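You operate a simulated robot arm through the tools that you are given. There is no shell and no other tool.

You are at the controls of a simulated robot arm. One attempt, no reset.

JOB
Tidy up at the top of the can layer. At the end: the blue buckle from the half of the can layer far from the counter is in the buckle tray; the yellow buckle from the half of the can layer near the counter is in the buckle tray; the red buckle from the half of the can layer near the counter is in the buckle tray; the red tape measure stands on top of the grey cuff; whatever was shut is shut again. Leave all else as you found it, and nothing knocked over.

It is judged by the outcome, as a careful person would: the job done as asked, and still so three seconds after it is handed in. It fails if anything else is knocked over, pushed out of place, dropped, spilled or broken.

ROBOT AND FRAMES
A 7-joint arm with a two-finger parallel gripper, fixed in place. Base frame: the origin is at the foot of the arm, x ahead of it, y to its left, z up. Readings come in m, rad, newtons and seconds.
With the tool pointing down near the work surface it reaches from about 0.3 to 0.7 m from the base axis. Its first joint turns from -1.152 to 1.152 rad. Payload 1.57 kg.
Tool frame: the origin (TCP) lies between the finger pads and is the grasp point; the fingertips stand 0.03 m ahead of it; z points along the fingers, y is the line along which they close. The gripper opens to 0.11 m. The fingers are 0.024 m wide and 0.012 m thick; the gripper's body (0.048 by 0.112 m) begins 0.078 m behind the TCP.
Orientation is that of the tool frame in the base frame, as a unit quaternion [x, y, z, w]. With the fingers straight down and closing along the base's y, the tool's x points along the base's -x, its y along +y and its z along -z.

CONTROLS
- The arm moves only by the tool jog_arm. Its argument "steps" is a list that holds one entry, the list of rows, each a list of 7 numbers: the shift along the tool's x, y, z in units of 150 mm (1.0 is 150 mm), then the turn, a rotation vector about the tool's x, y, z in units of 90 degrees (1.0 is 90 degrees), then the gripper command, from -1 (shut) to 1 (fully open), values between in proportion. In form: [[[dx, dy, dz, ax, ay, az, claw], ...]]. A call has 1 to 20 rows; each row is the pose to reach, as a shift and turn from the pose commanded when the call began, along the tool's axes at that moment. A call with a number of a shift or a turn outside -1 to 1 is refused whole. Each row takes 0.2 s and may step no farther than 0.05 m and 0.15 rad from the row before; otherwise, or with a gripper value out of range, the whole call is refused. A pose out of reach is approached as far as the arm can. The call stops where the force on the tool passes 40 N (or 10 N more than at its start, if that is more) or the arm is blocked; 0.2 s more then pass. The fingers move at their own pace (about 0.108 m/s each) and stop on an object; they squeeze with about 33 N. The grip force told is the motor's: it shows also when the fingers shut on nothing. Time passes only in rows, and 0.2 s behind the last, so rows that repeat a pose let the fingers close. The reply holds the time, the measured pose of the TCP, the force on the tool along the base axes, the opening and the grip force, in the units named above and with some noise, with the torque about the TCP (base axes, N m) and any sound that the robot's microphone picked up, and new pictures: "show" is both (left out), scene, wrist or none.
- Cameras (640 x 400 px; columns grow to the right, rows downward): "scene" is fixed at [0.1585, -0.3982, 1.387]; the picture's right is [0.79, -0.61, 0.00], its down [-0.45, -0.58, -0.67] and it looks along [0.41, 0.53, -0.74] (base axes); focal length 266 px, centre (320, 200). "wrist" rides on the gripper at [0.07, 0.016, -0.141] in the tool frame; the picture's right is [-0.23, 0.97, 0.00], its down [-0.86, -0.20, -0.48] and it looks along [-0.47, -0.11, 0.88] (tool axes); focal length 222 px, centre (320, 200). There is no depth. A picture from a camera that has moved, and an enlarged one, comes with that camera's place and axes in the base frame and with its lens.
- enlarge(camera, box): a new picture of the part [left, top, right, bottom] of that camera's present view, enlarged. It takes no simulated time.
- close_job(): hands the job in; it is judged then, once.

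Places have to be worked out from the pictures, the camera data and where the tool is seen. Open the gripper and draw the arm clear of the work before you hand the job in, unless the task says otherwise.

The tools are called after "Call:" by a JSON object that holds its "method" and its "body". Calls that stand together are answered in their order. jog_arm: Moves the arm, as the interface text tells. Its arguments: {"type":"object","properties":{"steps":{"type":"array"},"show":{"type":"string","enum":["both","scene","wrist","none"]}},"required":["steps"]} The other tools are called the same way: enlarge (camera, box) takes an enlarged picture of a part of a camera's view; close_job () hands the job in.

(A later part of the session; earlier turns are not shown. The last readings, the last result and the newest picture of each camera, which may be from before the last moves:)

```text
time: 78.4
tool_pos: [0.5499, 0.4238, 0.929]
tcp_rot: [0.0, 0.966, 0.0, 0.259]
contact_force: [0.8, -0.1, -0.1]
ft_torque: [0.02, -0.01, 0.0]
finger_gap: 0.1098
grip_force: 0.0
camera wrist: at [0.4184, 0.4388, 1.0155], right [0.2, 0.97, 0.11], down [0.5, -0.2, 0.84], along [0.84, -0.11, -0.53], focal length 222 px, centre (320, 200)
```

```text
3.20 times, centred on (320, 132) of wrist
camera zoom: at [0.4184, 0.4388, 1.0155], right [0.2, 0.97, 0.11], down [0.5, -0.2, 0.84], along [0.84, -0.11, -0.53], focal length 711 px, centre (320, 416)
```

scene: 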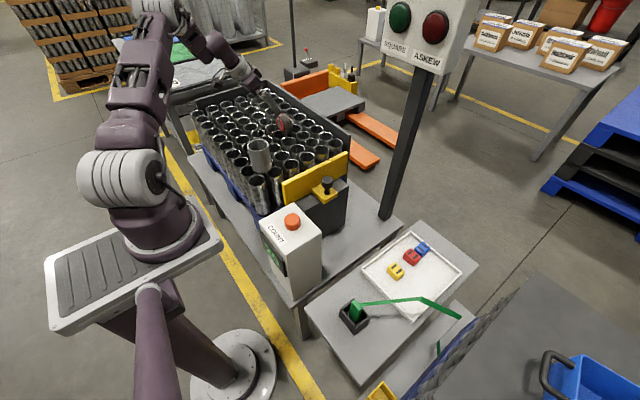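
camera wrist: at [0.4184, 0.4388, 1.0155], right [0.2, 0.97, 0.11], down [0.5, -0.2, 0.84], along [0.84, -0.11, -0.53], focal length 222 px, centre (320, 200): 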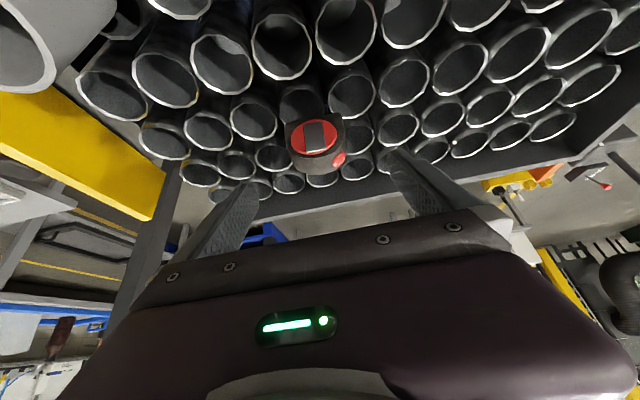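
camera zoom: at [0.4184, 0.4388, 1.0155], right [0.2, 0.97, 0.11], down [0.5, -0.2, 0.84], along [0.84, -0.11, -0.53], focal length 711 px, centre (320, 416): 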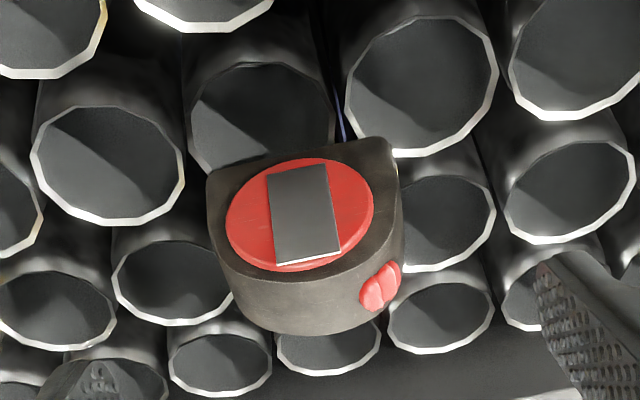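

The tape's base edge is turned about 4° and its centre is ≈(0.613, 0.420). I match the 4° yaw and lower partway with the fingers fully open, straddling it in y.

Call:
{"method": "jog_arm", "body": {"steps": [[[0.007, -0.006, 0.12, 0.0111, 0, 0.0193, 1], [0.015, -0.012, 0.25, 0.0222, 0, 0.0385, 1], [0.022, -0.017, 0.372, 0.0222, 0, 0.0385, 1], [0.022, -0.017, 0.372, 0.0222, 0, 0.0385, 1]]], "show": "both"}}

Call:
{"method": "enlarge", "body": {"camera": "wrist", "box": [220, 80, 420, 205]}}

Call:
{"method": "enlarge", "body": {"camera": "scene", "box": [240, 95, 320, 145]}}

```text
time: 79.4
tool_pos: [0.5741, 0.4197, 0.8774]
tcp_rot: [0.034, 0.965, -0.009, 0.26]
contact_force: [-0.3, -0.9, 0.5]
ft_torque: [-0.03, -0.01, -0.02]
finger_gap: 0.1101
grip_force: 0.1
camera wrist: at [0.4443, 0.445, 0.9647], right [0.26, 0.96, 0.11], down [0.48, -0.23, 0.84], along [0.83, -0.17, -0.53], focal length 222 px, centre (320, 200)
```

scene: 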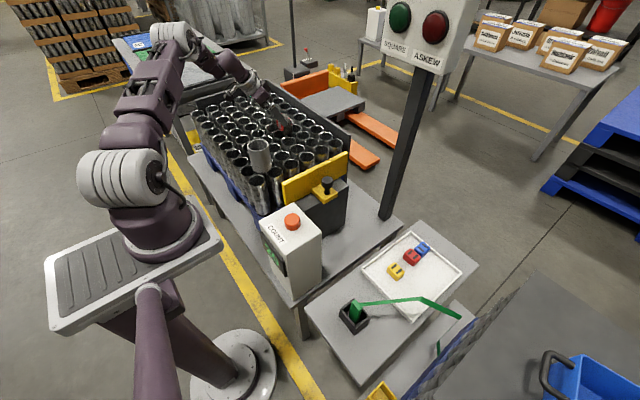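
wrist: 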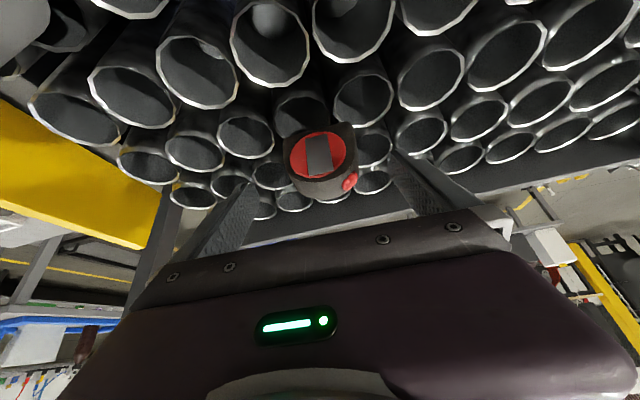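

```text
3.20 times, centred on (320, 142) of wrist
camera zoom: at [0.4443, 0.445, 0.9647], right [0.26, 0.96, 0.11], down [0.48, -0.23, 0.84], along [0.83, -0.17, -0.53], focal length 711 px, centre (320, 384)
```

zoom: 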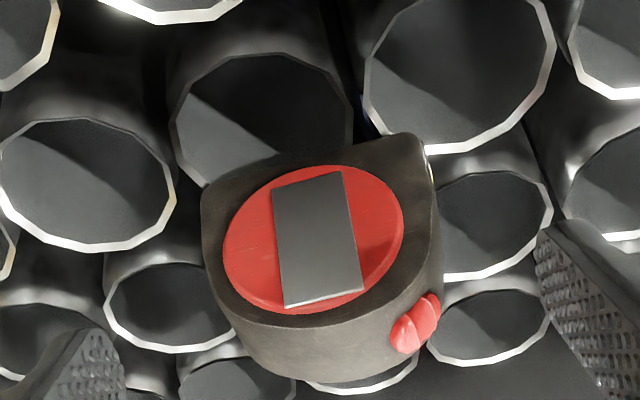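

```text
8.00 times, centred on (280, 120) of scene
camera zoom: at [0.1585, -0.3982, 1.387], right [0.79, -0.61, 0.0], down [-0.45, -0.58, -0.67], along [0.41, 0.53, -0.74], focal length 2125 px, centre (640, 840)
```

zoom: 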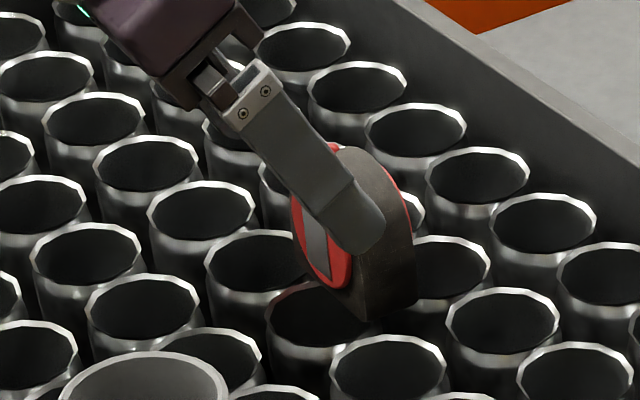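

The tape is aligned with the hand and about 3 mm to +y. I descend to TCP ≈(0.601, 0.421, 0.826), fingers open either side of the tape.

Call:
{"method": "jog_arm", "body": {"steps": [[[0.007, 0.02, 0.1, 0, 0, 0, 1], [0.014, 0.02, 0.2, 0, 0, 0, 1], [0.021, 0.02, 0.3, 0, 0, 0, 1], [0.028, 0.02, 0.4, 0, 0, 0, 1], [0.028, 0.02, 0.4, 0, 0, 0, 1]]], "show": "both"}}

Call:
{"method": "enlarge", "body": {"camera": "wrist", "box": [200, 80, 440, 230]}}

Call:
{"method": "enlarge", "body": {"camera": "scene", "box": [240, 95, 320, 145]}}

```text
time: 80.6
tool_pos: [0.6005, 0.4197, 0.8252]
tcp_rot: [0.034, 0.965, -0.009, 0.26]
contact_force: [0.1, -1.4, -0.8]
ft_torque: [0.01, -0.04, -0.02]
finger_gap: 0.1098
grip_force: 0.1
camera wrist: at [0.4713, 0.4452, 0.9117], right [0.26, 0.96, 0.11], down [0.49, -0.23, 0.84], along [0.83, -0.17, -0.53], focal length 222 px, centre (320, 200)
```

scene: 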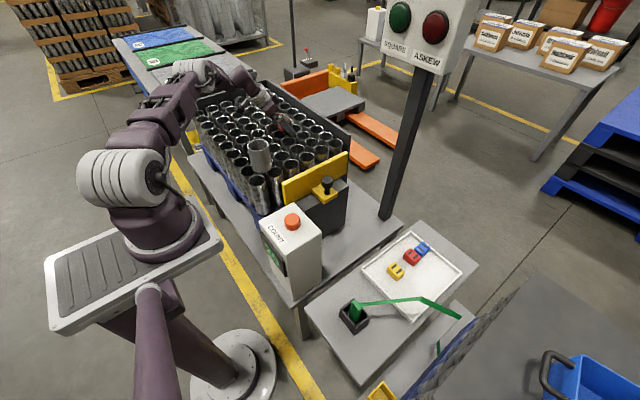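
wrist: 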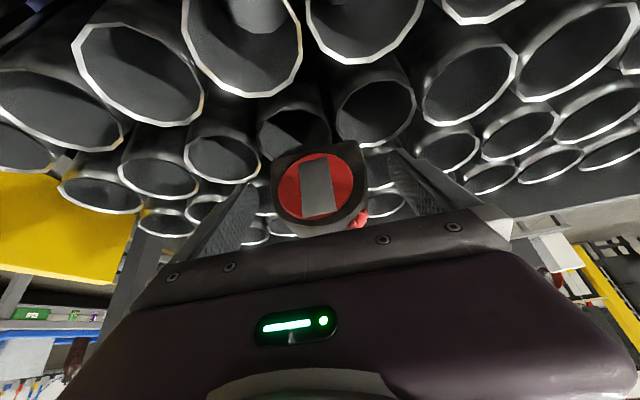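

```text
2.67 times, centred on (320, 155) of wrist
camera zoom: at [0.4713, 0.4452, 0.9117], right [0.26, 0.96, 0.11], down [0.49, -0.23, 0.84], along [0.83, -0.17, -0.53], focal length 592 px, centre (320, 320)
```

zoom: 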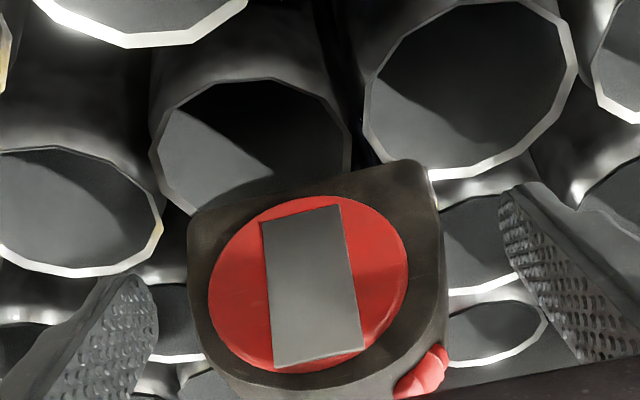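

```text
8.00 times, centred on (280, 120) of scene
camera zoom: at [0.1585, -0.3982, 1.387], right [0.79, -0.61, 0.0], down [-0.45, -0.58, -0.67], along [0.41, 0.53, -0.74], focal length 2125 px, centre (640, 840)
```

zoom: 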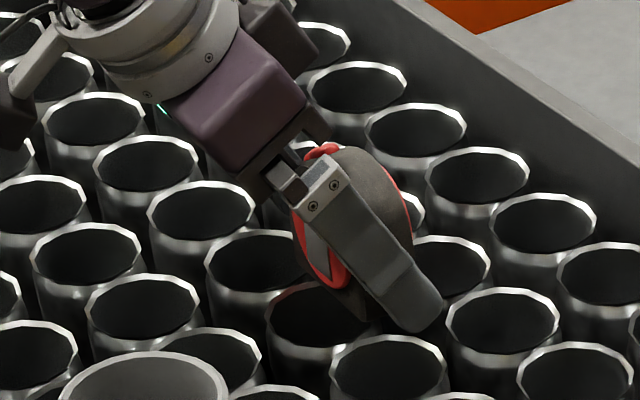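

No contact, and the fingers straddle the tape. I close to about 0.08 m first and check that the gaps are even.

Call:
{"method": "jog_arm", "body": {"steps": [[[0, 0, 0, 0, 0, 0, 0.7], [0, 0, 0, 0, 0, 0, 0.48], [0, 0, 0, 0, 0, 0, 0.48]]], "show": "none"}}

Call:
{"method": "enlarge", "body": {"camera": "wrist", "box": [200, 80, 440, 230]}}

```text
time: 81.4
tool_pos: [0.6001, 0.42, 0.8251]
tcp_rot: [0.034, 0.965, -0.009, 0.26]
contact_force: [0.1, 0.0, 0.3]
ft_torque: [-0.01, 0.0, 0.0]
finger_gap: 0.0813
grip_force: 0.0
```

```text
2.67 times, centred on (320, 155) of wrist
camera zoom: at [0.4712, 0.4453, 0.912], right [0.26, 0.96, 0.11], down [0.48, -0.23, 0.84], along [0.83, -0.17, -0.53], focal length 592 px, centre (320, 320)
```

zoom: 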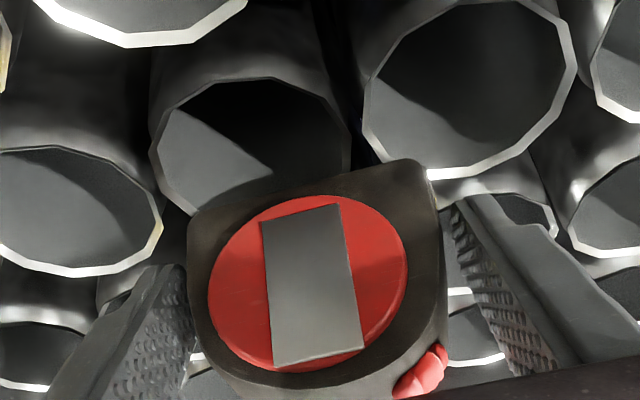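

Gaps look even within a couple of mm. I close fully.

Call:
{"method": "jog_arm", "body": {"steps": [[[0, 0, 0, 0, 0, 0, 0.35], [0, 0, 0, 0, 0, 0, 0.2], [0, 0, 0, 0, 0, 0, -0.3], [0, 0, 0, 0, 0, 0, -1], [0, 0, 0, 0, 0, 0, -1]]], "show": "both"}}

Call:
{"method": "enlarge", "body": {"camera": "wrist", "box": [200, 80, 440, 230]}}

Call:
{"method": "enlarge", "body": {"camera": "scene", "box": [240, 95, 320, 145]}}

```text
time: 82.6
tool_pos: [0.6008, 0.4213, 0.825]
tcp_rot: [0.034, 0.965, -0.009, 0.26]
contact_force: [-0.4, 1.0, -0.6]
ft_torque: [0.11, -0.07, 0.04]
finger_gap: 0.0716
grip_force: 33.1
camera wrist: at [0.4712, 0.4453, 0.912], right [0.26, 0.96, 0.11], down [0.48, -0.23, 0.84], along [0.83, -0.17, -0.53], focal length 222 px, centre (320, 200)
```

scene: 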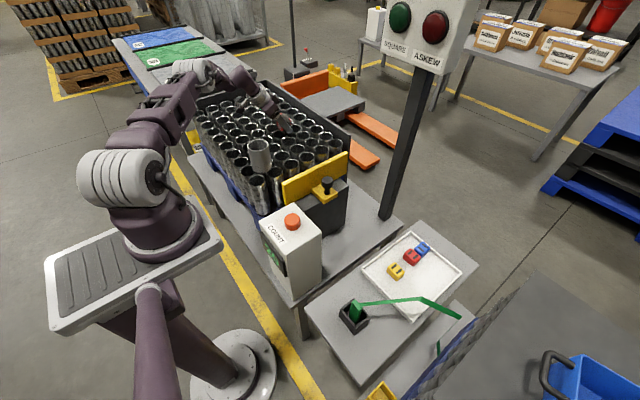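
wrist: 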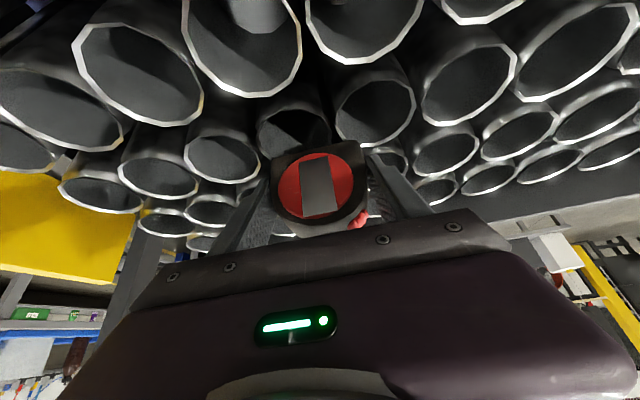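

```text
2.67 times, centred on (320, 155) of wrist
camera zoom: at [0.4712, 0.4453, 0.912], right [0.26, 0.96, 0.11], down [0.48, -0.23, 0.84], along [0.83, -0.17, -0.53], focal length 592 px, centre (320, 320)
```

zoom: 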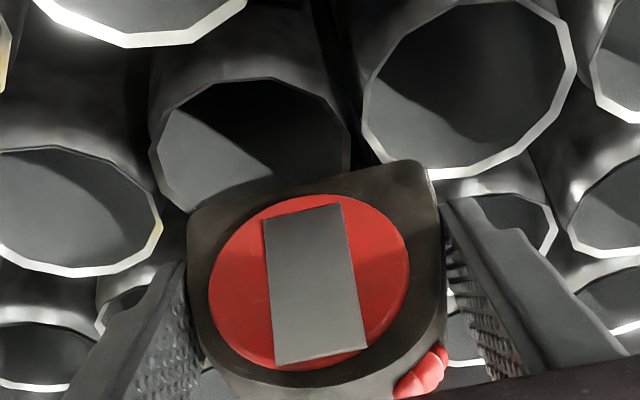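

```text
8.00 times, centred on (280, 120) of scene
camera zoom: at [0.1585, -0.3982, 1.387], right [0.79, -0.61, 0.0], down [-0.45, -0.58, -0.67], along [0.41, 0.53, -0.74], focal length 2125 px, centre (640, 840)
```

zoom: 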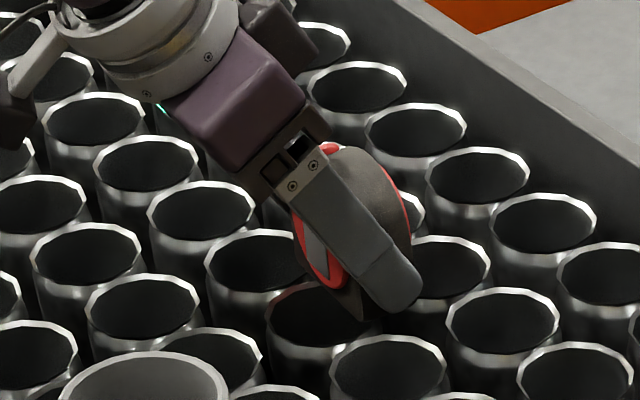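

Tape gripped (0.0716 m, 33 N) with hardly any movement. I lift 2 cm first and check that it hangs square.

Call:
{"method": "jog_arm", "body": {"steps": [[[-0.02, 0, -0.035, 0, 0, 0, -1], [-0.0667, 0, -0.1155, 0, 0, 0, -1], [-0.0667, 0, -0.1155, 0, 0, 0, -1]]], "show": "both"}}

Call:
{"method": "enlarge", "body": {"camera": "wrist", "box": [200, 80, 440, 230]}}

Call:
{"method": "enlarge", "body": {"camera": "scene", "box": [240, 95, 320, 145]}}

```text
time: 83.4
tool_pos: [0.6017, 0.421, 0.8443]
tcp_rot: [0.034, 0.965, -0.009, 0.259]
contact_force: [0.5, -0.3, -3.3]
ft_torque: [0.01, 0.04, -0.01]
finger_gap: 0.0712
grip_force: 33.3
camera wrist: at [0.4714, 0.4452, 0.9313], right [0.26, 0.96, 0.11], down [0.49, -0.23, 0.84], along [0.83, -0.17, -0.53], focal length 222 px, centre (320, 200)
```

scene: 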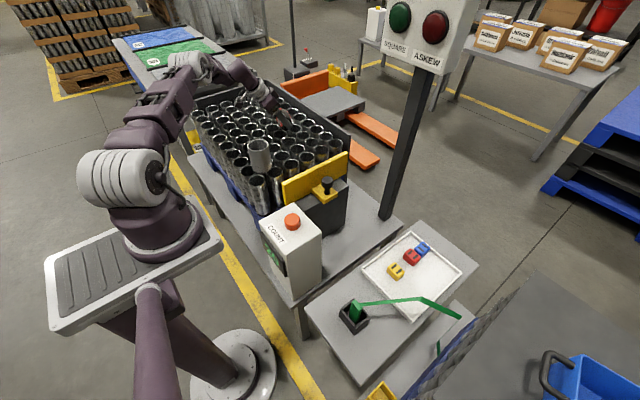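
wrist: 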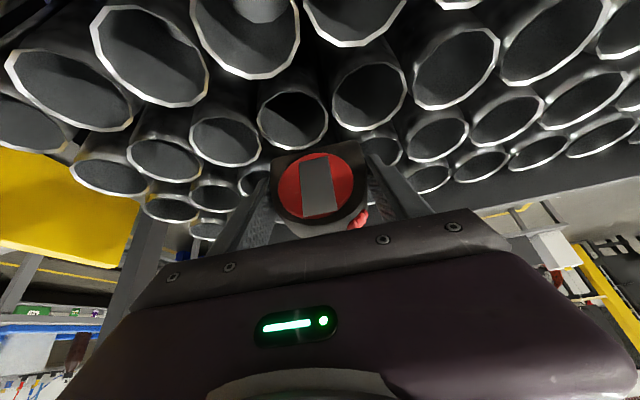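

```text
2.67 times, centred on (320, 155) of wrist
camera zoom: at [0.4714, 0.4452, 0.9313], right [0.26, 0.96, 0.11], down [0.49, -0.23, 0.84], along [0.83, -0.17, -0.53], focal length 592 px, centre (320, 320)
```

zoom: 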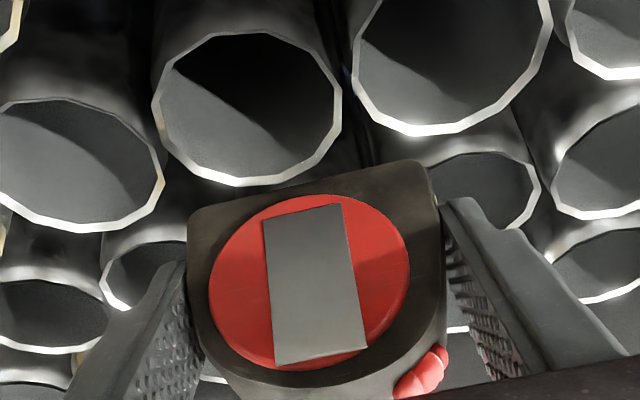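

```text
8.00 times, centred on (280, 120) of scene
camera zoom: at [0.1585, -0.3982, 1.387], right [0.79, -0.61, 0.0], down [-0.45, -0.58, -0.67], along [0.41, 0.53, -0.74], focal length 2125 px, centre (640, 840)
```

zoom: 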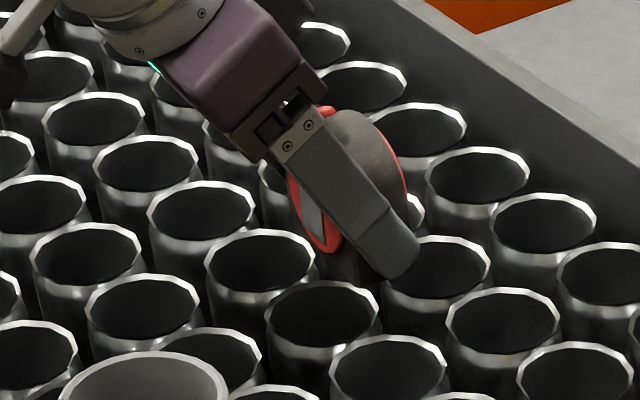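

The tape hangs square (about 0.3 kg, same pose in the hand). I raise it and start moving inward, steadily.

Call:
{"method": "jog_arm", "body": {"steps": [[[-0.1, 0, -0.173, 0, 0, 0, -1], [-0.2, 0, -0.346, 0, 0, 0, -1], [-0.191, -0.109, -0.583, 0, 0, 0, -1], [-0.115, -0.218, -0.703, 0, 0, 0, -1], [-0.115, -0.218, -0.703, 0, 0, 0, -1]]], "show": "wrist"}}

```text
time: 84.6
tool_pos: [0.5596, 0.3923, 0.9447]
tcp_rot: [0.034, 0.965, -0.009, 0.26]
contact_force: [0.3, 0.0, -2.4]
ft_torque: [-0.01, 0.03, 0.03]
finger_gap: 0.0718
grip_force: 33.0
camera wrist: at [0.4306, 0.4162, 1.0311], right [0.26, 0.96, 0.11], down [0.48, -0.23, 0.84], along [0.83, -0.17, -0.53], focal length 222 px, centre (320, 200)
```

wrist: 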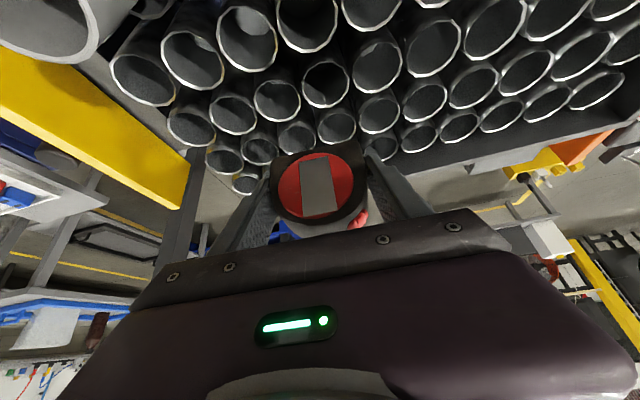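

Now to the hover over the cuff at about (0.4205, 0.282, 0.965).

Call:
{"method": "jog_arm", "body": {"steps": [[[0.115, -0.132, -0.092, 0, 0, 0, -1], [0.231, -0.264, -0.185, 0, 0, 0, -1], [0.346, -0.396, -0.277, 0, 0, 0, -1], [0.462, -0.529, -0.369, 0, 0, 0, -1], [0.577, -0.661, -0.462, 0, 0, 0, -1], [0.693, -0.793, -0.554, 0, 0, 0, -1], [0.693, -0.793, -0.554, 0, 0, 0, -1]]], "show": "both"}}

Call:
{"method": "enlarge", "body": {"camera": "wrist", "box": [220, 40, 420, 165]}}

Call:
{"method": "enlarge", "body": {"camera": "scene", "box": [220, 110, 300, 160]}}

```text
time: 86.2
tool_pos: [0.4212, 0.2805, 0.9644]
tcp_rot: [0.034, 0.965, -0.009, 0.259]
contact_force: [-0.1, -0.5, -2.2]
ft_torque: [0.01, 0.01, 0.03]
finger_gap: 0.0714
grip_force: 33.3
camera wrist: at [0.2909, 0.3048, 1.051], right [0.26, 0.96, 0.11], down [0.49, -0.23, 0.84], along [0.83, -0.17, -0.53], focal length 222 px, centre (320, 200)
```

scene: 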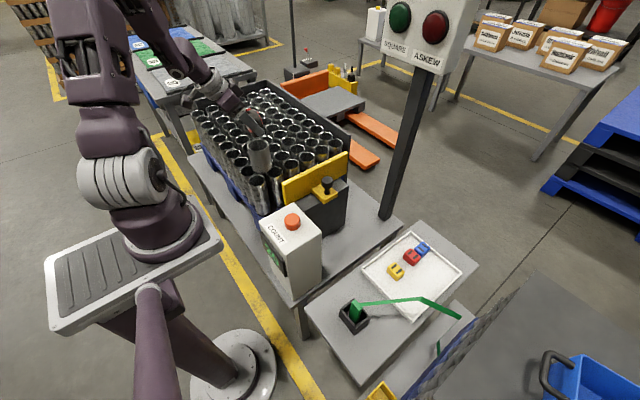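
wrist: 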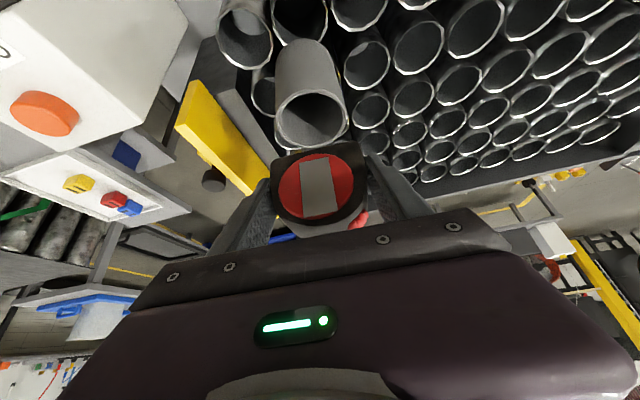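

```text
3.20 times, centred on (320, 102) of wrist
camera zoom: at [0.2909, 0.3048, 1.051], right [0.26, 0.96, 0.11], down [0.49, -0.23, 0.84], along [0.83, -0.17, -0.53], focal length 711 px, centre (320, 512)
```

zoom: 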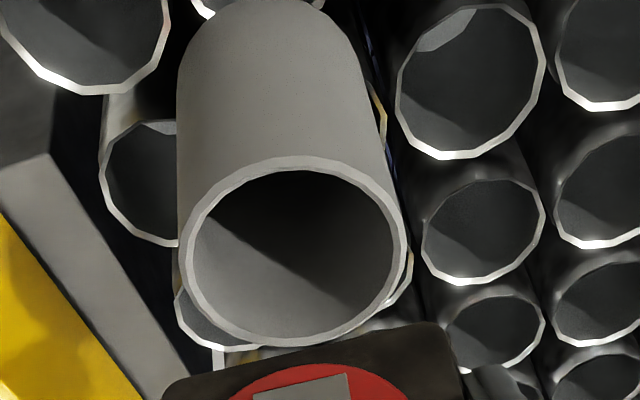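

```text
8.00 times, centred on (260, 135) of scene
camera zoom: at [0.1585, -0.3982, 1.387], right [0.79, -0.61, 0.0], down [-0.45, -0.58, -0.67], along [0.41, 0.53, -0.74], focal length 2125 px, centre (800, 720)
```

zoom: 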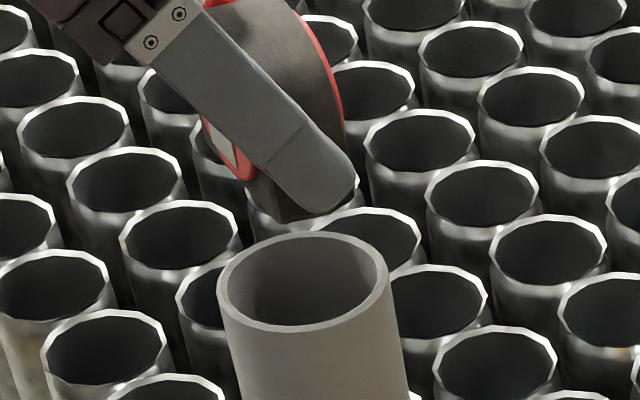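

In the wrist frame the cuff centre is about 3–4 mm further out than the tape centre and 1 mm to +y; the rim is at z≈0.863. I apply that shift and lower to about 1 cm above expected contact.

Call:
{"method": "jog_arm", "body": {"steps": [[[0.02, 0.007, 0.08, 0, 0, 0, -1], [0.06, 0.007, 0.15, 0, 0, 0, -1], [0.1, 0.007, 0.22, 0, 0, 0, -1], [0.145, 0.007, 0.298, 0, 0, 0, -1], [0.145, 0.007, 0.298, 0, 0, 0, -1]]], "show": "both"}}

Call:
{"method": "enlarge", "body": {"camera": "wrist", "box": [220, 90, 420, 215]}}

Call:
{"method": "enlarge", "body": {"camera": "scene", "box": [228, 120, 292, 160]}}

```text
time: 87.4
tool_pos: [0.4241, 0.283, 0.9156]
tcp_rot: [0.034, 0.965, -0.009, 0.261]
contact_force: [-3.3, -2.1, 9.9]
ft_torque: [-0.01, 0.24, 0.06]
finger_gap: 0.0713
grip_force: 33.0
camera wrist: at [0.2949, 0.307, 1.0016], right [0.26, 0.96, 0.11], down [0.48, -0.23, 0.84], along [0.83, -0.17, -0.52], focal length 222 px, centre (320, 200)
```

scene: 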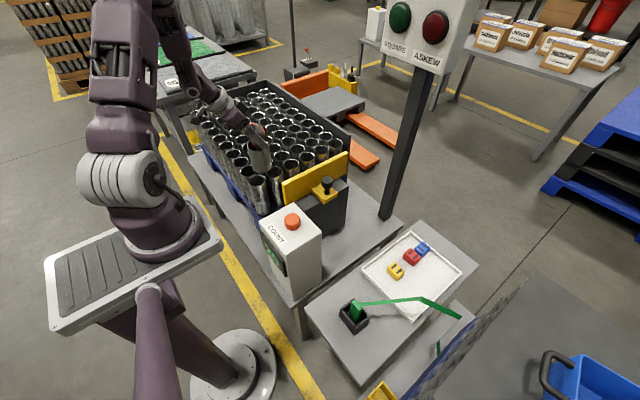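
wrist: 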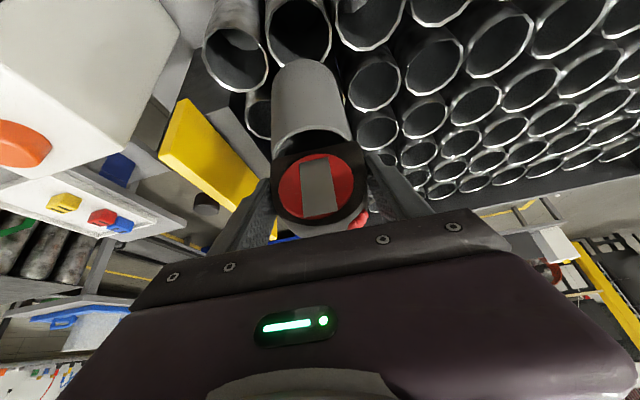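

```text
3.20 times, centred on (320, 152) of wrist
camera zoom: at [0.2949, 0.307, 1.0016], right [0.26, 0.96, 0.11], down [0.48, -0.23, 0.84], along [0.83, -0.17, -0.52], focal length 711 px, centre (320, 352)
```

zoom: 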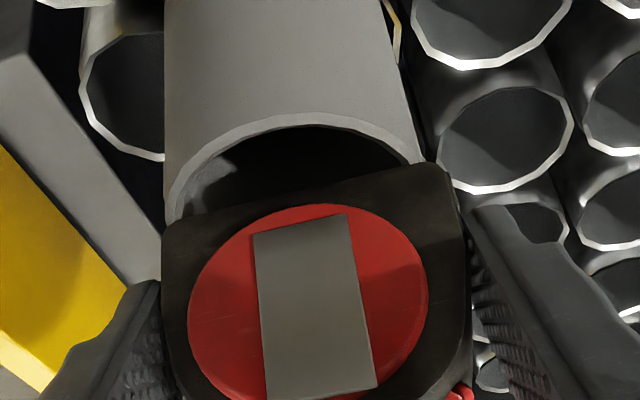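

```text
10.00 times, centred on (260, 140) of scene
camera zoom: at [0.1582, -0.3984, 1.387], right [0.79, -0.61, 0.0], down [-0.45, -0.58, -0.67], along [0.41, 0.53, -0.74], focal length 2656 px, centre (920, 800)
```

zoom: 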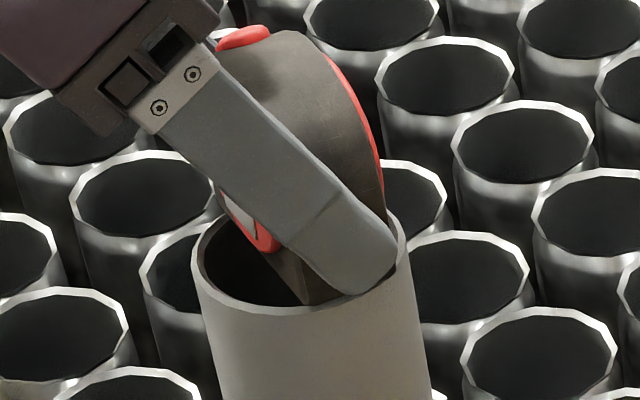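

Contact came at TCP z≈0.915, a bit earlier than expected; the rim is higher than my first estimate. Relative to the rim in the same image, the tape sits about 4 mm too far toward +x. I raise 8 mm, shift back 4 mm, and look again.

Call:
{"method": "jog_arm", "body": {"steps": [[[-0.0267, 0, -0.0462, 0, 0, 0, -1], [-0.004, -0.007, -0.06, 0, 0, 0, -1], [-0.004, -0.007, -0.06, 0, 0, 0, -1]]], "show": "both"}}

Call:
{"method": "enlarge", "body": {"camera": "wrist", "box": [240, 110, 400, 210]}}

Call:
{"method": "enlarge", "body": {"camera": "scene", "box": [228, 120, 292, 160]}}

```text
time: 88.2
tool_pos: [0.4192, 0.2807, 0.9225]
tcp_rot: [0.034, 0.965, -0.009, 0.26]
contact_force: [0.3, -0.7, -2.0]
ft_torque: [-0.02, 0.02, 0.0]
finger_gap: 0.0715
grip_force: 32.7
camera wrist: at [0.2908, 0.3061, 1.0096], right [0.26, 0.96, 0.11], down [0.49, -0.23, 0.84], along [0.83, -0.17, -0.53], focal length 222 px, centre (320, 200)
```

scene: 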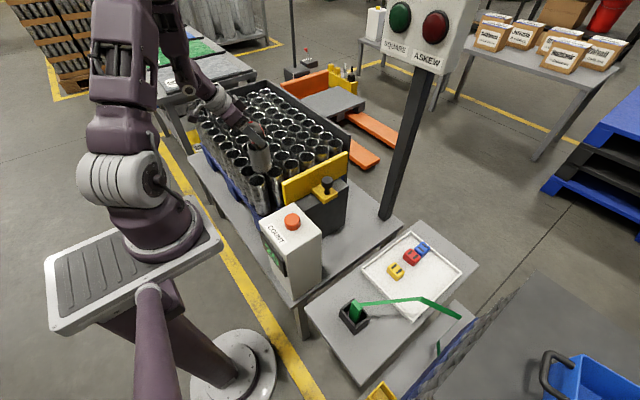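
wrist: 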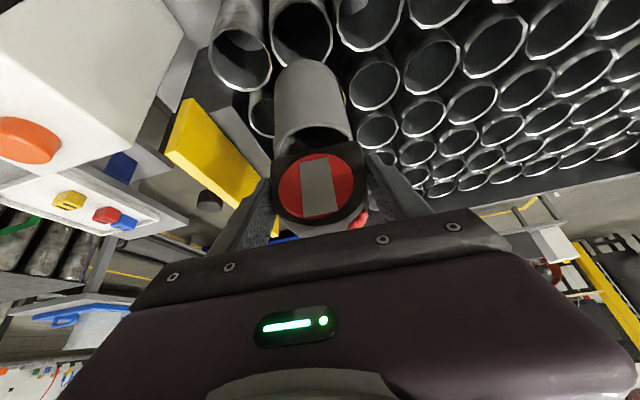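

```text
4.00 times, centred on (320, 160) of wrist
camera zoom: at [0.2908, 0.3061, 1.0096], right [0.26, 0.96, 0.11], down [0.49, -0.23, 0.84], along [0.83, -0.17, -0.53], focal length 888 px, centre (320, 360)
```

zoom: 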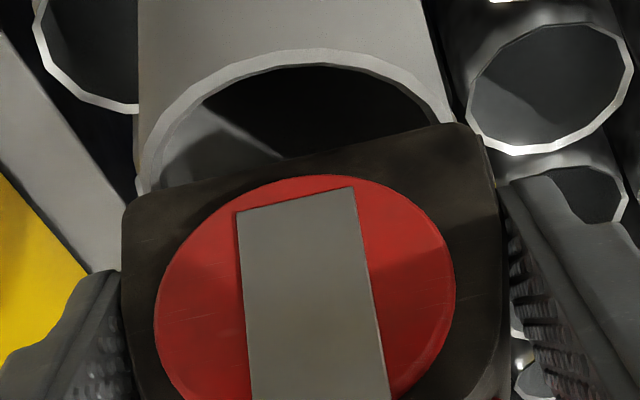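

```text
10.00 times, centred on (260, 140) of scene
camera zoom: at [0.1585, -0.3982, 1.387], right [0.79, -0.61, 0.0], down [-0.45, -0.58, -0.67], along [0.41, 0.53, -0.74], focal length 2656 px, centre (920, 800)
```

zoom: 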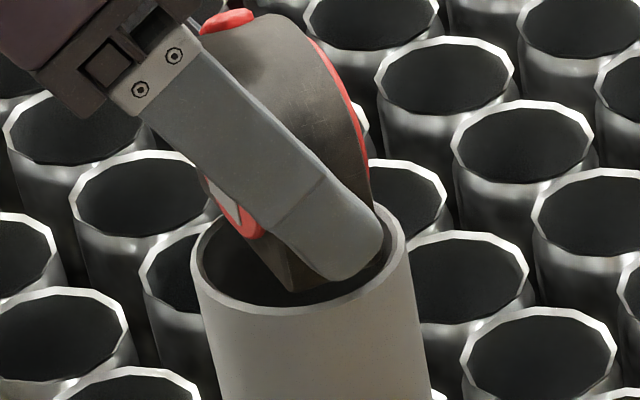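

The wrist view shows the tape centred over the ring within about 1–3 mm in both directions. I lower gently again, in 1–2 mm rows, watching for contact.

Call:
{"method": "jog_arm", "body": {"steps": [[[0.0083, 0, 0.0144, 0, 0, 0, -1], [0.0167, 0, 0.0289, 0, 0, 0, -1], [0.0167, 0, 0.0289, 0, 0, 0, -1]]], "show": "none"}}

Call:
{"method": "enlarge", "body": {"camera": "scene", "box": [236, 125, 284, 155]}}

```text
time: 89.0
tool_pos: [0.4208, 0.2807, 0.9174]
tcp_rot: [0.033, 0.965, -0.009, 0.259]
contact_force: [0.3, -0.1, -2.6]
ft_torque: [-0.03, 0.04, -0.02]
finger_gap: 0.0715
grip_force: 33.1
```

```text
13.33 times, centred on (260, 140) of scene
camera zoom: at [0.1585, -0.3982, 1.387], right [0.79, -0.61, 0.0], down [-0.45, -0.58, -0.67], along [0.41, 0.53, -0.74], focal length 3542 px, centre (1120, 1000)
```

zoom: 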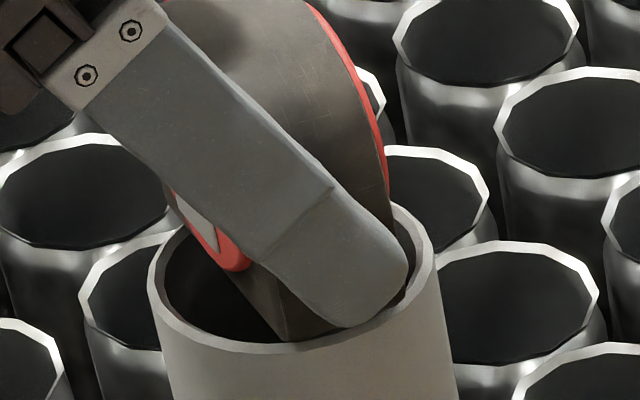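

No contact yet at 0.918. I step down another 1.5 mm at a time.

Call:
{"method": "jog_arm", "body": {"steps": [[[0.005, 0, 0.0087, 0, 0, 0, -1], [0.005, 0, 0.0087, 0, 0, 0, -1]]], "show": "none"}}

```text
time: 89.6
tool_pos: [0.4217, 0.2806, 0.9156]
tcp_rot: [0.034, 0.965, -0.009, 0.26]
contact_force: [0.5, 0.2, -2.7]
ft_torque: [0.02, -0.01, -0.01]
finger_gap: 0.0714
grip_force: 33.1
```

Still free at 0.916; another 1.5 mm.

Call:
{"method": "jog_arm", "body": {"steps": [[[0.005, 0, 0.0087, 0, 0, 0, -1], [0.005, 0, 0.0087, 0, 0, 0, -1]]], "show": "none"}}

```text
time: 90.2
tool_pos: [0.4221, 0.2811, 0.9165]
tcp_rot: [0.033, 0.965, -0.008, 0.261]
contact_force: [-7.7, -0.9, 21.7]
ft_torque: [0.02, 0.44, 0.07]
finger_gap: 0.0713
grip_force: 32.9
```

Contact again at about 0.9155 (24 N), with a torque suggesting the load is on the tape's front edge. I zoom in to see how the tape sits on the rim.

Call:
{"method": "enlarge", "body": {"camera": "scene", "box": [236, 125, 284, 155]}}

Call:
{"method": "enlarge", "body": {"camera": "wrist", "box": [250, 110, 394, 200]}}

Call:
{"method": "enlarge", "body": {"camera": "scene", "box": [210, 95, 306, 155]}}

```text
13.33 times, centred on (260, 140) of scene
camera zoom: at [0.158, -0.3984, 1.387], right [0.79, -0.61, 0.0], down [-0.45, -0.58, -0.67], along [0.41, 0.53, -0.74], focal length 3542 px, centre (1120, 1000)
```

zoom: 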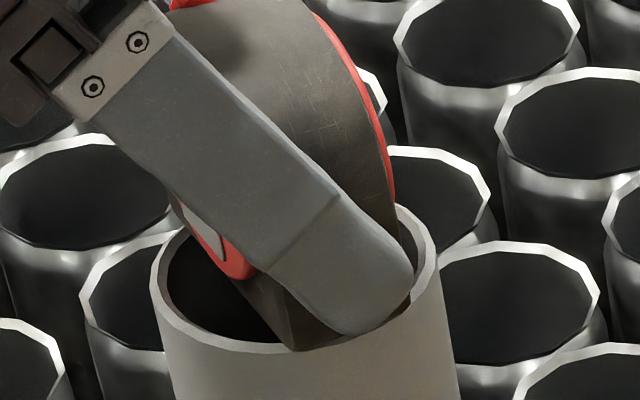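

```text
4.44 times, centred on (322, 155) of wrist
camera zoom: at [0.291, 0.3055, 1.0015], right [0.26, 0.96, 0.12], down [0.48, -0.23, 0.84], along [0.84, -0.17, -0.52], focal length 987 px, centre (311, 400)
```

zoom: 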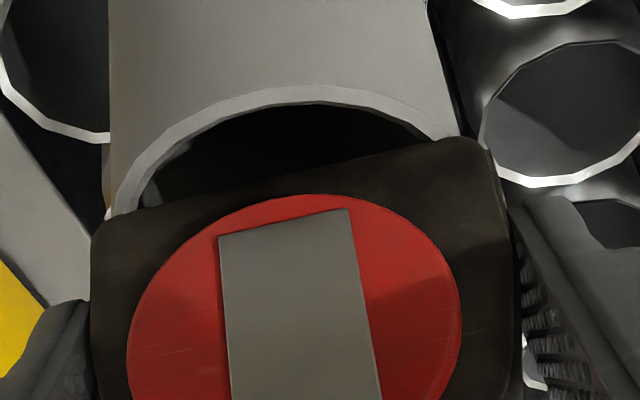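

```text
6.67 times, centred on (258, 125) of scene
camera zoom: at [0.158, -0.3984, 1.387], right [0.79, -0.61, 0.0], down [-0.45, -0.58, -0.67], along [0.41, 0.53, -0.74], focal length 1771 px, centre (733, 700)
```

zoom: 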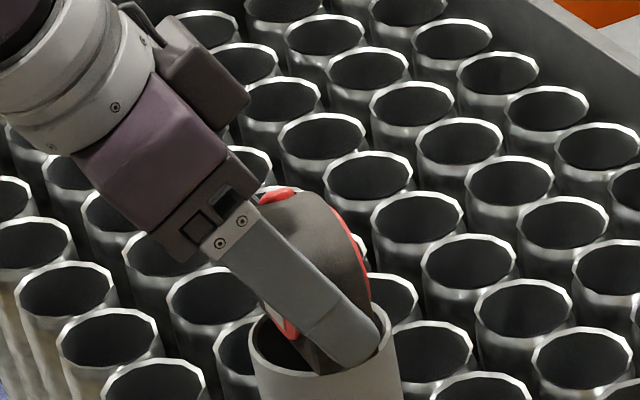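

The front −y corner sits on the ring's top, and the wrist view still shows the tape centred on the ring within 1–2 mm. I ease off the preload by 0.8 mm before letting go.

Call:
{"method": "jog_arm", "body": {"steps": [[[-0.0027, 0, -0.0046, 0, 0, 0, -1], [-0.0027, 0, -0.0046, 0, 0, 0, -1]]], "show": "none"}}

```text
time: 90.8
tool_pos: [0.4222, 0.281, 0.9169]
tcp_rot: [0.033, 0.965, -0.009, 0.259]
contact_force: [0.7, 3.3, 3.8]
ft_torque: [0.22, -0.15, 0.05]
finger_gap: 0.0712
grip_force: 32.6
```

Contact is now light and has moved to the far corner, so the tape is practically flush. I open gradually and wait before withdrawing.

Call:
{"method": "jog_arm", "body": {"steps": [[[-0.0027, 0, -0.0046, 0, 0, 0, 0.1], [-0.0027, 0, -0.0046, 0, 0, 0, 0.3], [-0.0027, 0, -0.0046, 0, 0, 0, 0.36], [-0.0027, 0, -0.0046, 0, 0, 0, 0.45], [-0.0027, 0, -0.0046, 0, 0, 0, 0.6], [-0.0027, 0, -0.0046, 0, 0, 0, 0.6]]], "show": "both"}}

Call:
{"method": "enlarge", "body": {"camera": "scene", "box": [228, 115, 292, 155]}}

Call:
{"method": "enlarge", "body": {"camera": "wrist", "box": [250, 110, 394, 200]}}

```text
time: 92.2
tool_pos: [0.4208, 0.281, 0.9155]
tcp_rot: [0.034, 0.965, -0.009, 0.26]
contact_force: [-1.1, 0.2, -0.3]
ft_torque: [-0.01, 0.0, -0.02]
finger_gap: 0.088
grip_force: 0.0
camera wrist: at [0.291, 0.3059, 1.0025], right [0.26, 0.96, 0.11], down [0.48, -0.23, 0.84], along [0.83, -0.17, -0.53], focal length 222 px, centre (320, 200)
```

scene: 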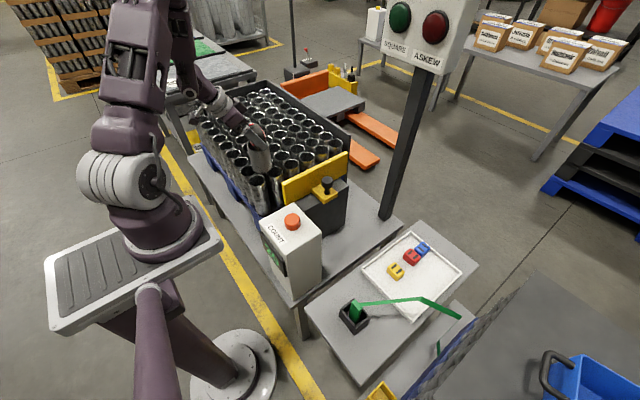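
wrist: 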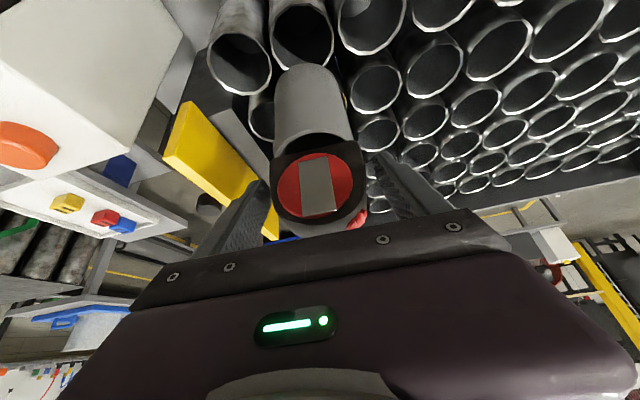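

```text
10.00 times, centred on (260, 135) of scene
camera zoom: at [0.1585, -0.3982, 1.387], right [0.79, -0.61, 0.0], down [-0.45, -0.58, -0.67], along [0.41, 0.53, -0.74], focal length 2656 px, centre (920, 850)
```

zoom: 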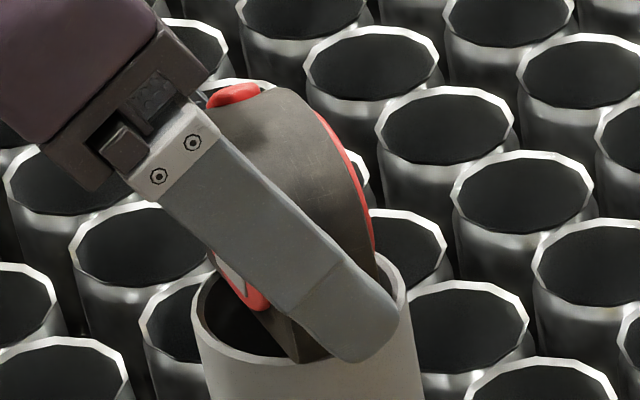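

```text
4.44 times, centred on (322, 155) of wrist
camera zoom: at [0.291, 0.3059, 1.0025], right [0.26, 0.96, 0.11], down [0.48, -0.23, 0.84], along [0.83, -0.17, -0.53], focal length 987 px, centre (311, 400)
```

zoom: 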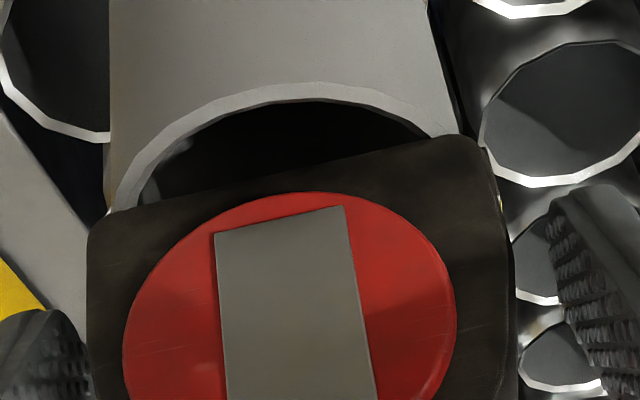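

Released: the tape stands by itself on the cuff. I open fully and withdraw straight back along the tool axis.

Call:
{"method": "jog_arm", "body": {"steps": [[[0, 0, 0, 0, 0, 0, 0.85], [0, 0, 0, 0, 0, 0, 1], [0, 0, -0.05, 0, 0, 0, 1], [0, 0, -0.15, 0, 0, 0, 1], [0, 0, -0.35, 0, 0, 0, 1], [0, 0, -0.6, 0, 0, 0, 1], [0, 0, -0.8, 0, 0, 0, 1]]], "show": "both"}}

Call:
{"method": "enlarge", "body": {"camera": "scene", "box": [228, 115, 292, 155]}}

Call:
{"method": "enlarge", "body": {"camera": "wrist", "box": [220, 20, 420, 145]}}

```text
time: 93.8
tool_pos: [0.3619, 0.2858, 1.0217]
tcp_rot: [0.034, 0.966, -0.009, 0.258]
contact_force: [-0.4, -1.2, -0.1]
ft_torque: [-0.01, -0.03, 0.02]
finger_gap: 0.1103
grip_force: 0.1
camera wrist: at [0.2312, 0.3111, 1.1089], right [0.26, 0.96, 0.11], down [0.49, -0.23, 0.84], along [0.83, -0.17, -0.53], focal length 222 px, centre (320, 200)
```

scene: 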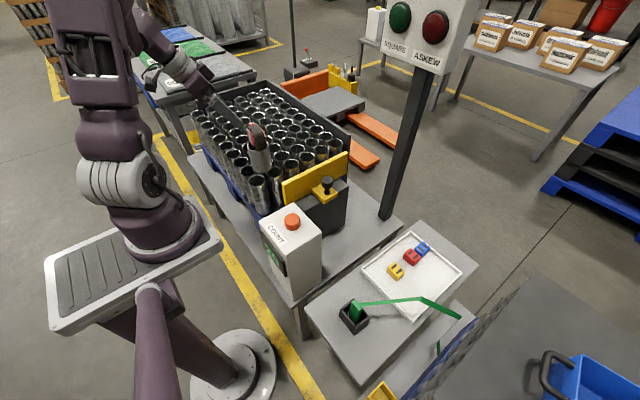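
wrist: 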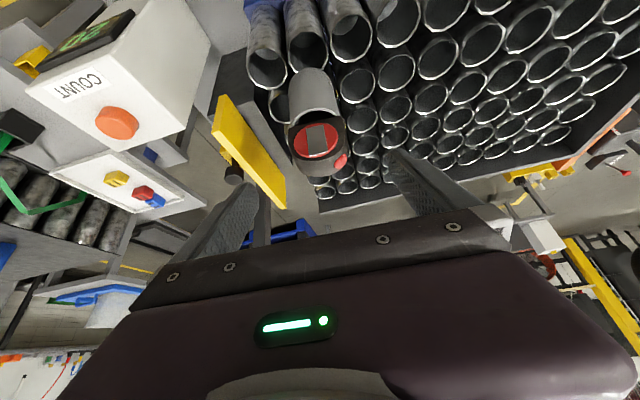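

```text
10.00 times, centred on (260, 135) of scene
camera zoom: at [0.1585, -0.3982, 1.387], right [0.79, -0.61, 0.0], down [-0.45, -0.58, -0.67], along [0.41, 0.53, -0.74], focal length 2656 px, centre (920, 850)
```

zoom: 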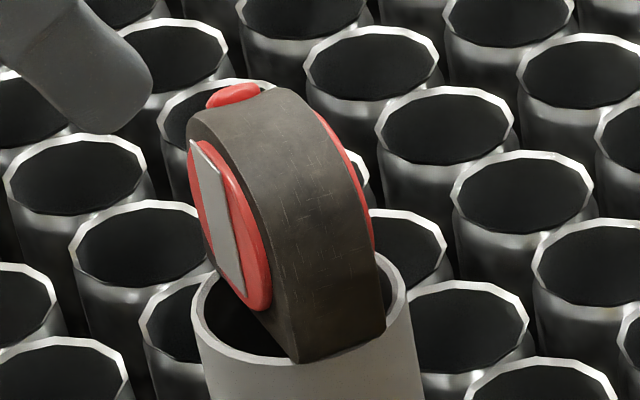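

```text
3.20 times, centred on (320, 82) of wrist
camera zoom: at [0.2312, 0.3111, 1.1089], right [0.26, 0.96, 0.11], down [0.49, -0.23, 0.84], along [0.83, -0.17, -0.53], focal length 711 px, centre (320, 576)
```

zoom: 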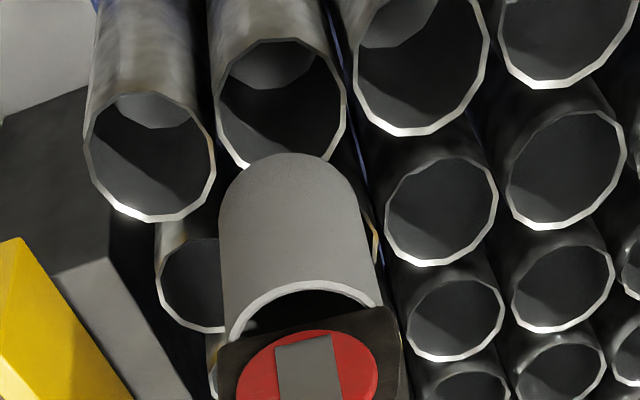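

The tape stands upright and flush on the cuff, and the rest looks unchanged. I raise the hand, straighten it and draw it away.

Call:
{"method": "jog_arm", "body": {"steps": [[[-0.067, 0, -0.115, 0, 0, 0, 1], [-0.133, 0, -0.23, 0, 0.07, 0, 1], [-0.2, 0, -0.346, 0, 0.14, 0, 1], [-0.267, 0, -0.46, 0, 0.21, 0, 1], [-0.333, 0, -0.577, 0, 0.28, 0, 1], [-0.333, 0, -0.577, 0, 0.333, 0, 1], [-0.333, 0, -0.577, 0, 0.333, 0, 1]]], "show": "none"}}

```text
time: 95.4
tool_pos: [0.361, 0.2857, 1.1195]
tcp_rot: [0.034, 0.999, 0.0, 0.001]
contact_force: [-0.5, 0.1, 0.2]
ft_torque: [0.02, 0.0, 0.03]
finger_gap: 0.1099
grip_force: 0.0
```

Straight again. Moving back toward the starting place.

Call:
{"method": "jog_arm", "body": {"steps": [[[0, -0.25, 0, 0, 0, -0.02, 1], [0, -0.5, 0, 0, 0, -0.043, 1], [0, -0.75, 0, 0, 0, -0.043, 1], [0, -1.0, 0, 0, 0, -0.043, 1]]], "show": "none"}}

```text
time: 96.4
tool_pos: [0.3507, 0.1354, 1.1213]
tcp_rot: [0.0, 1.0, 0.0, 0.001]
contact_force: [0.0, 0.0, -0.9]
ft_torque: [0.01, -0.03, 0.01]
finger_gap: 0.1102
grip_force: 0.1
```

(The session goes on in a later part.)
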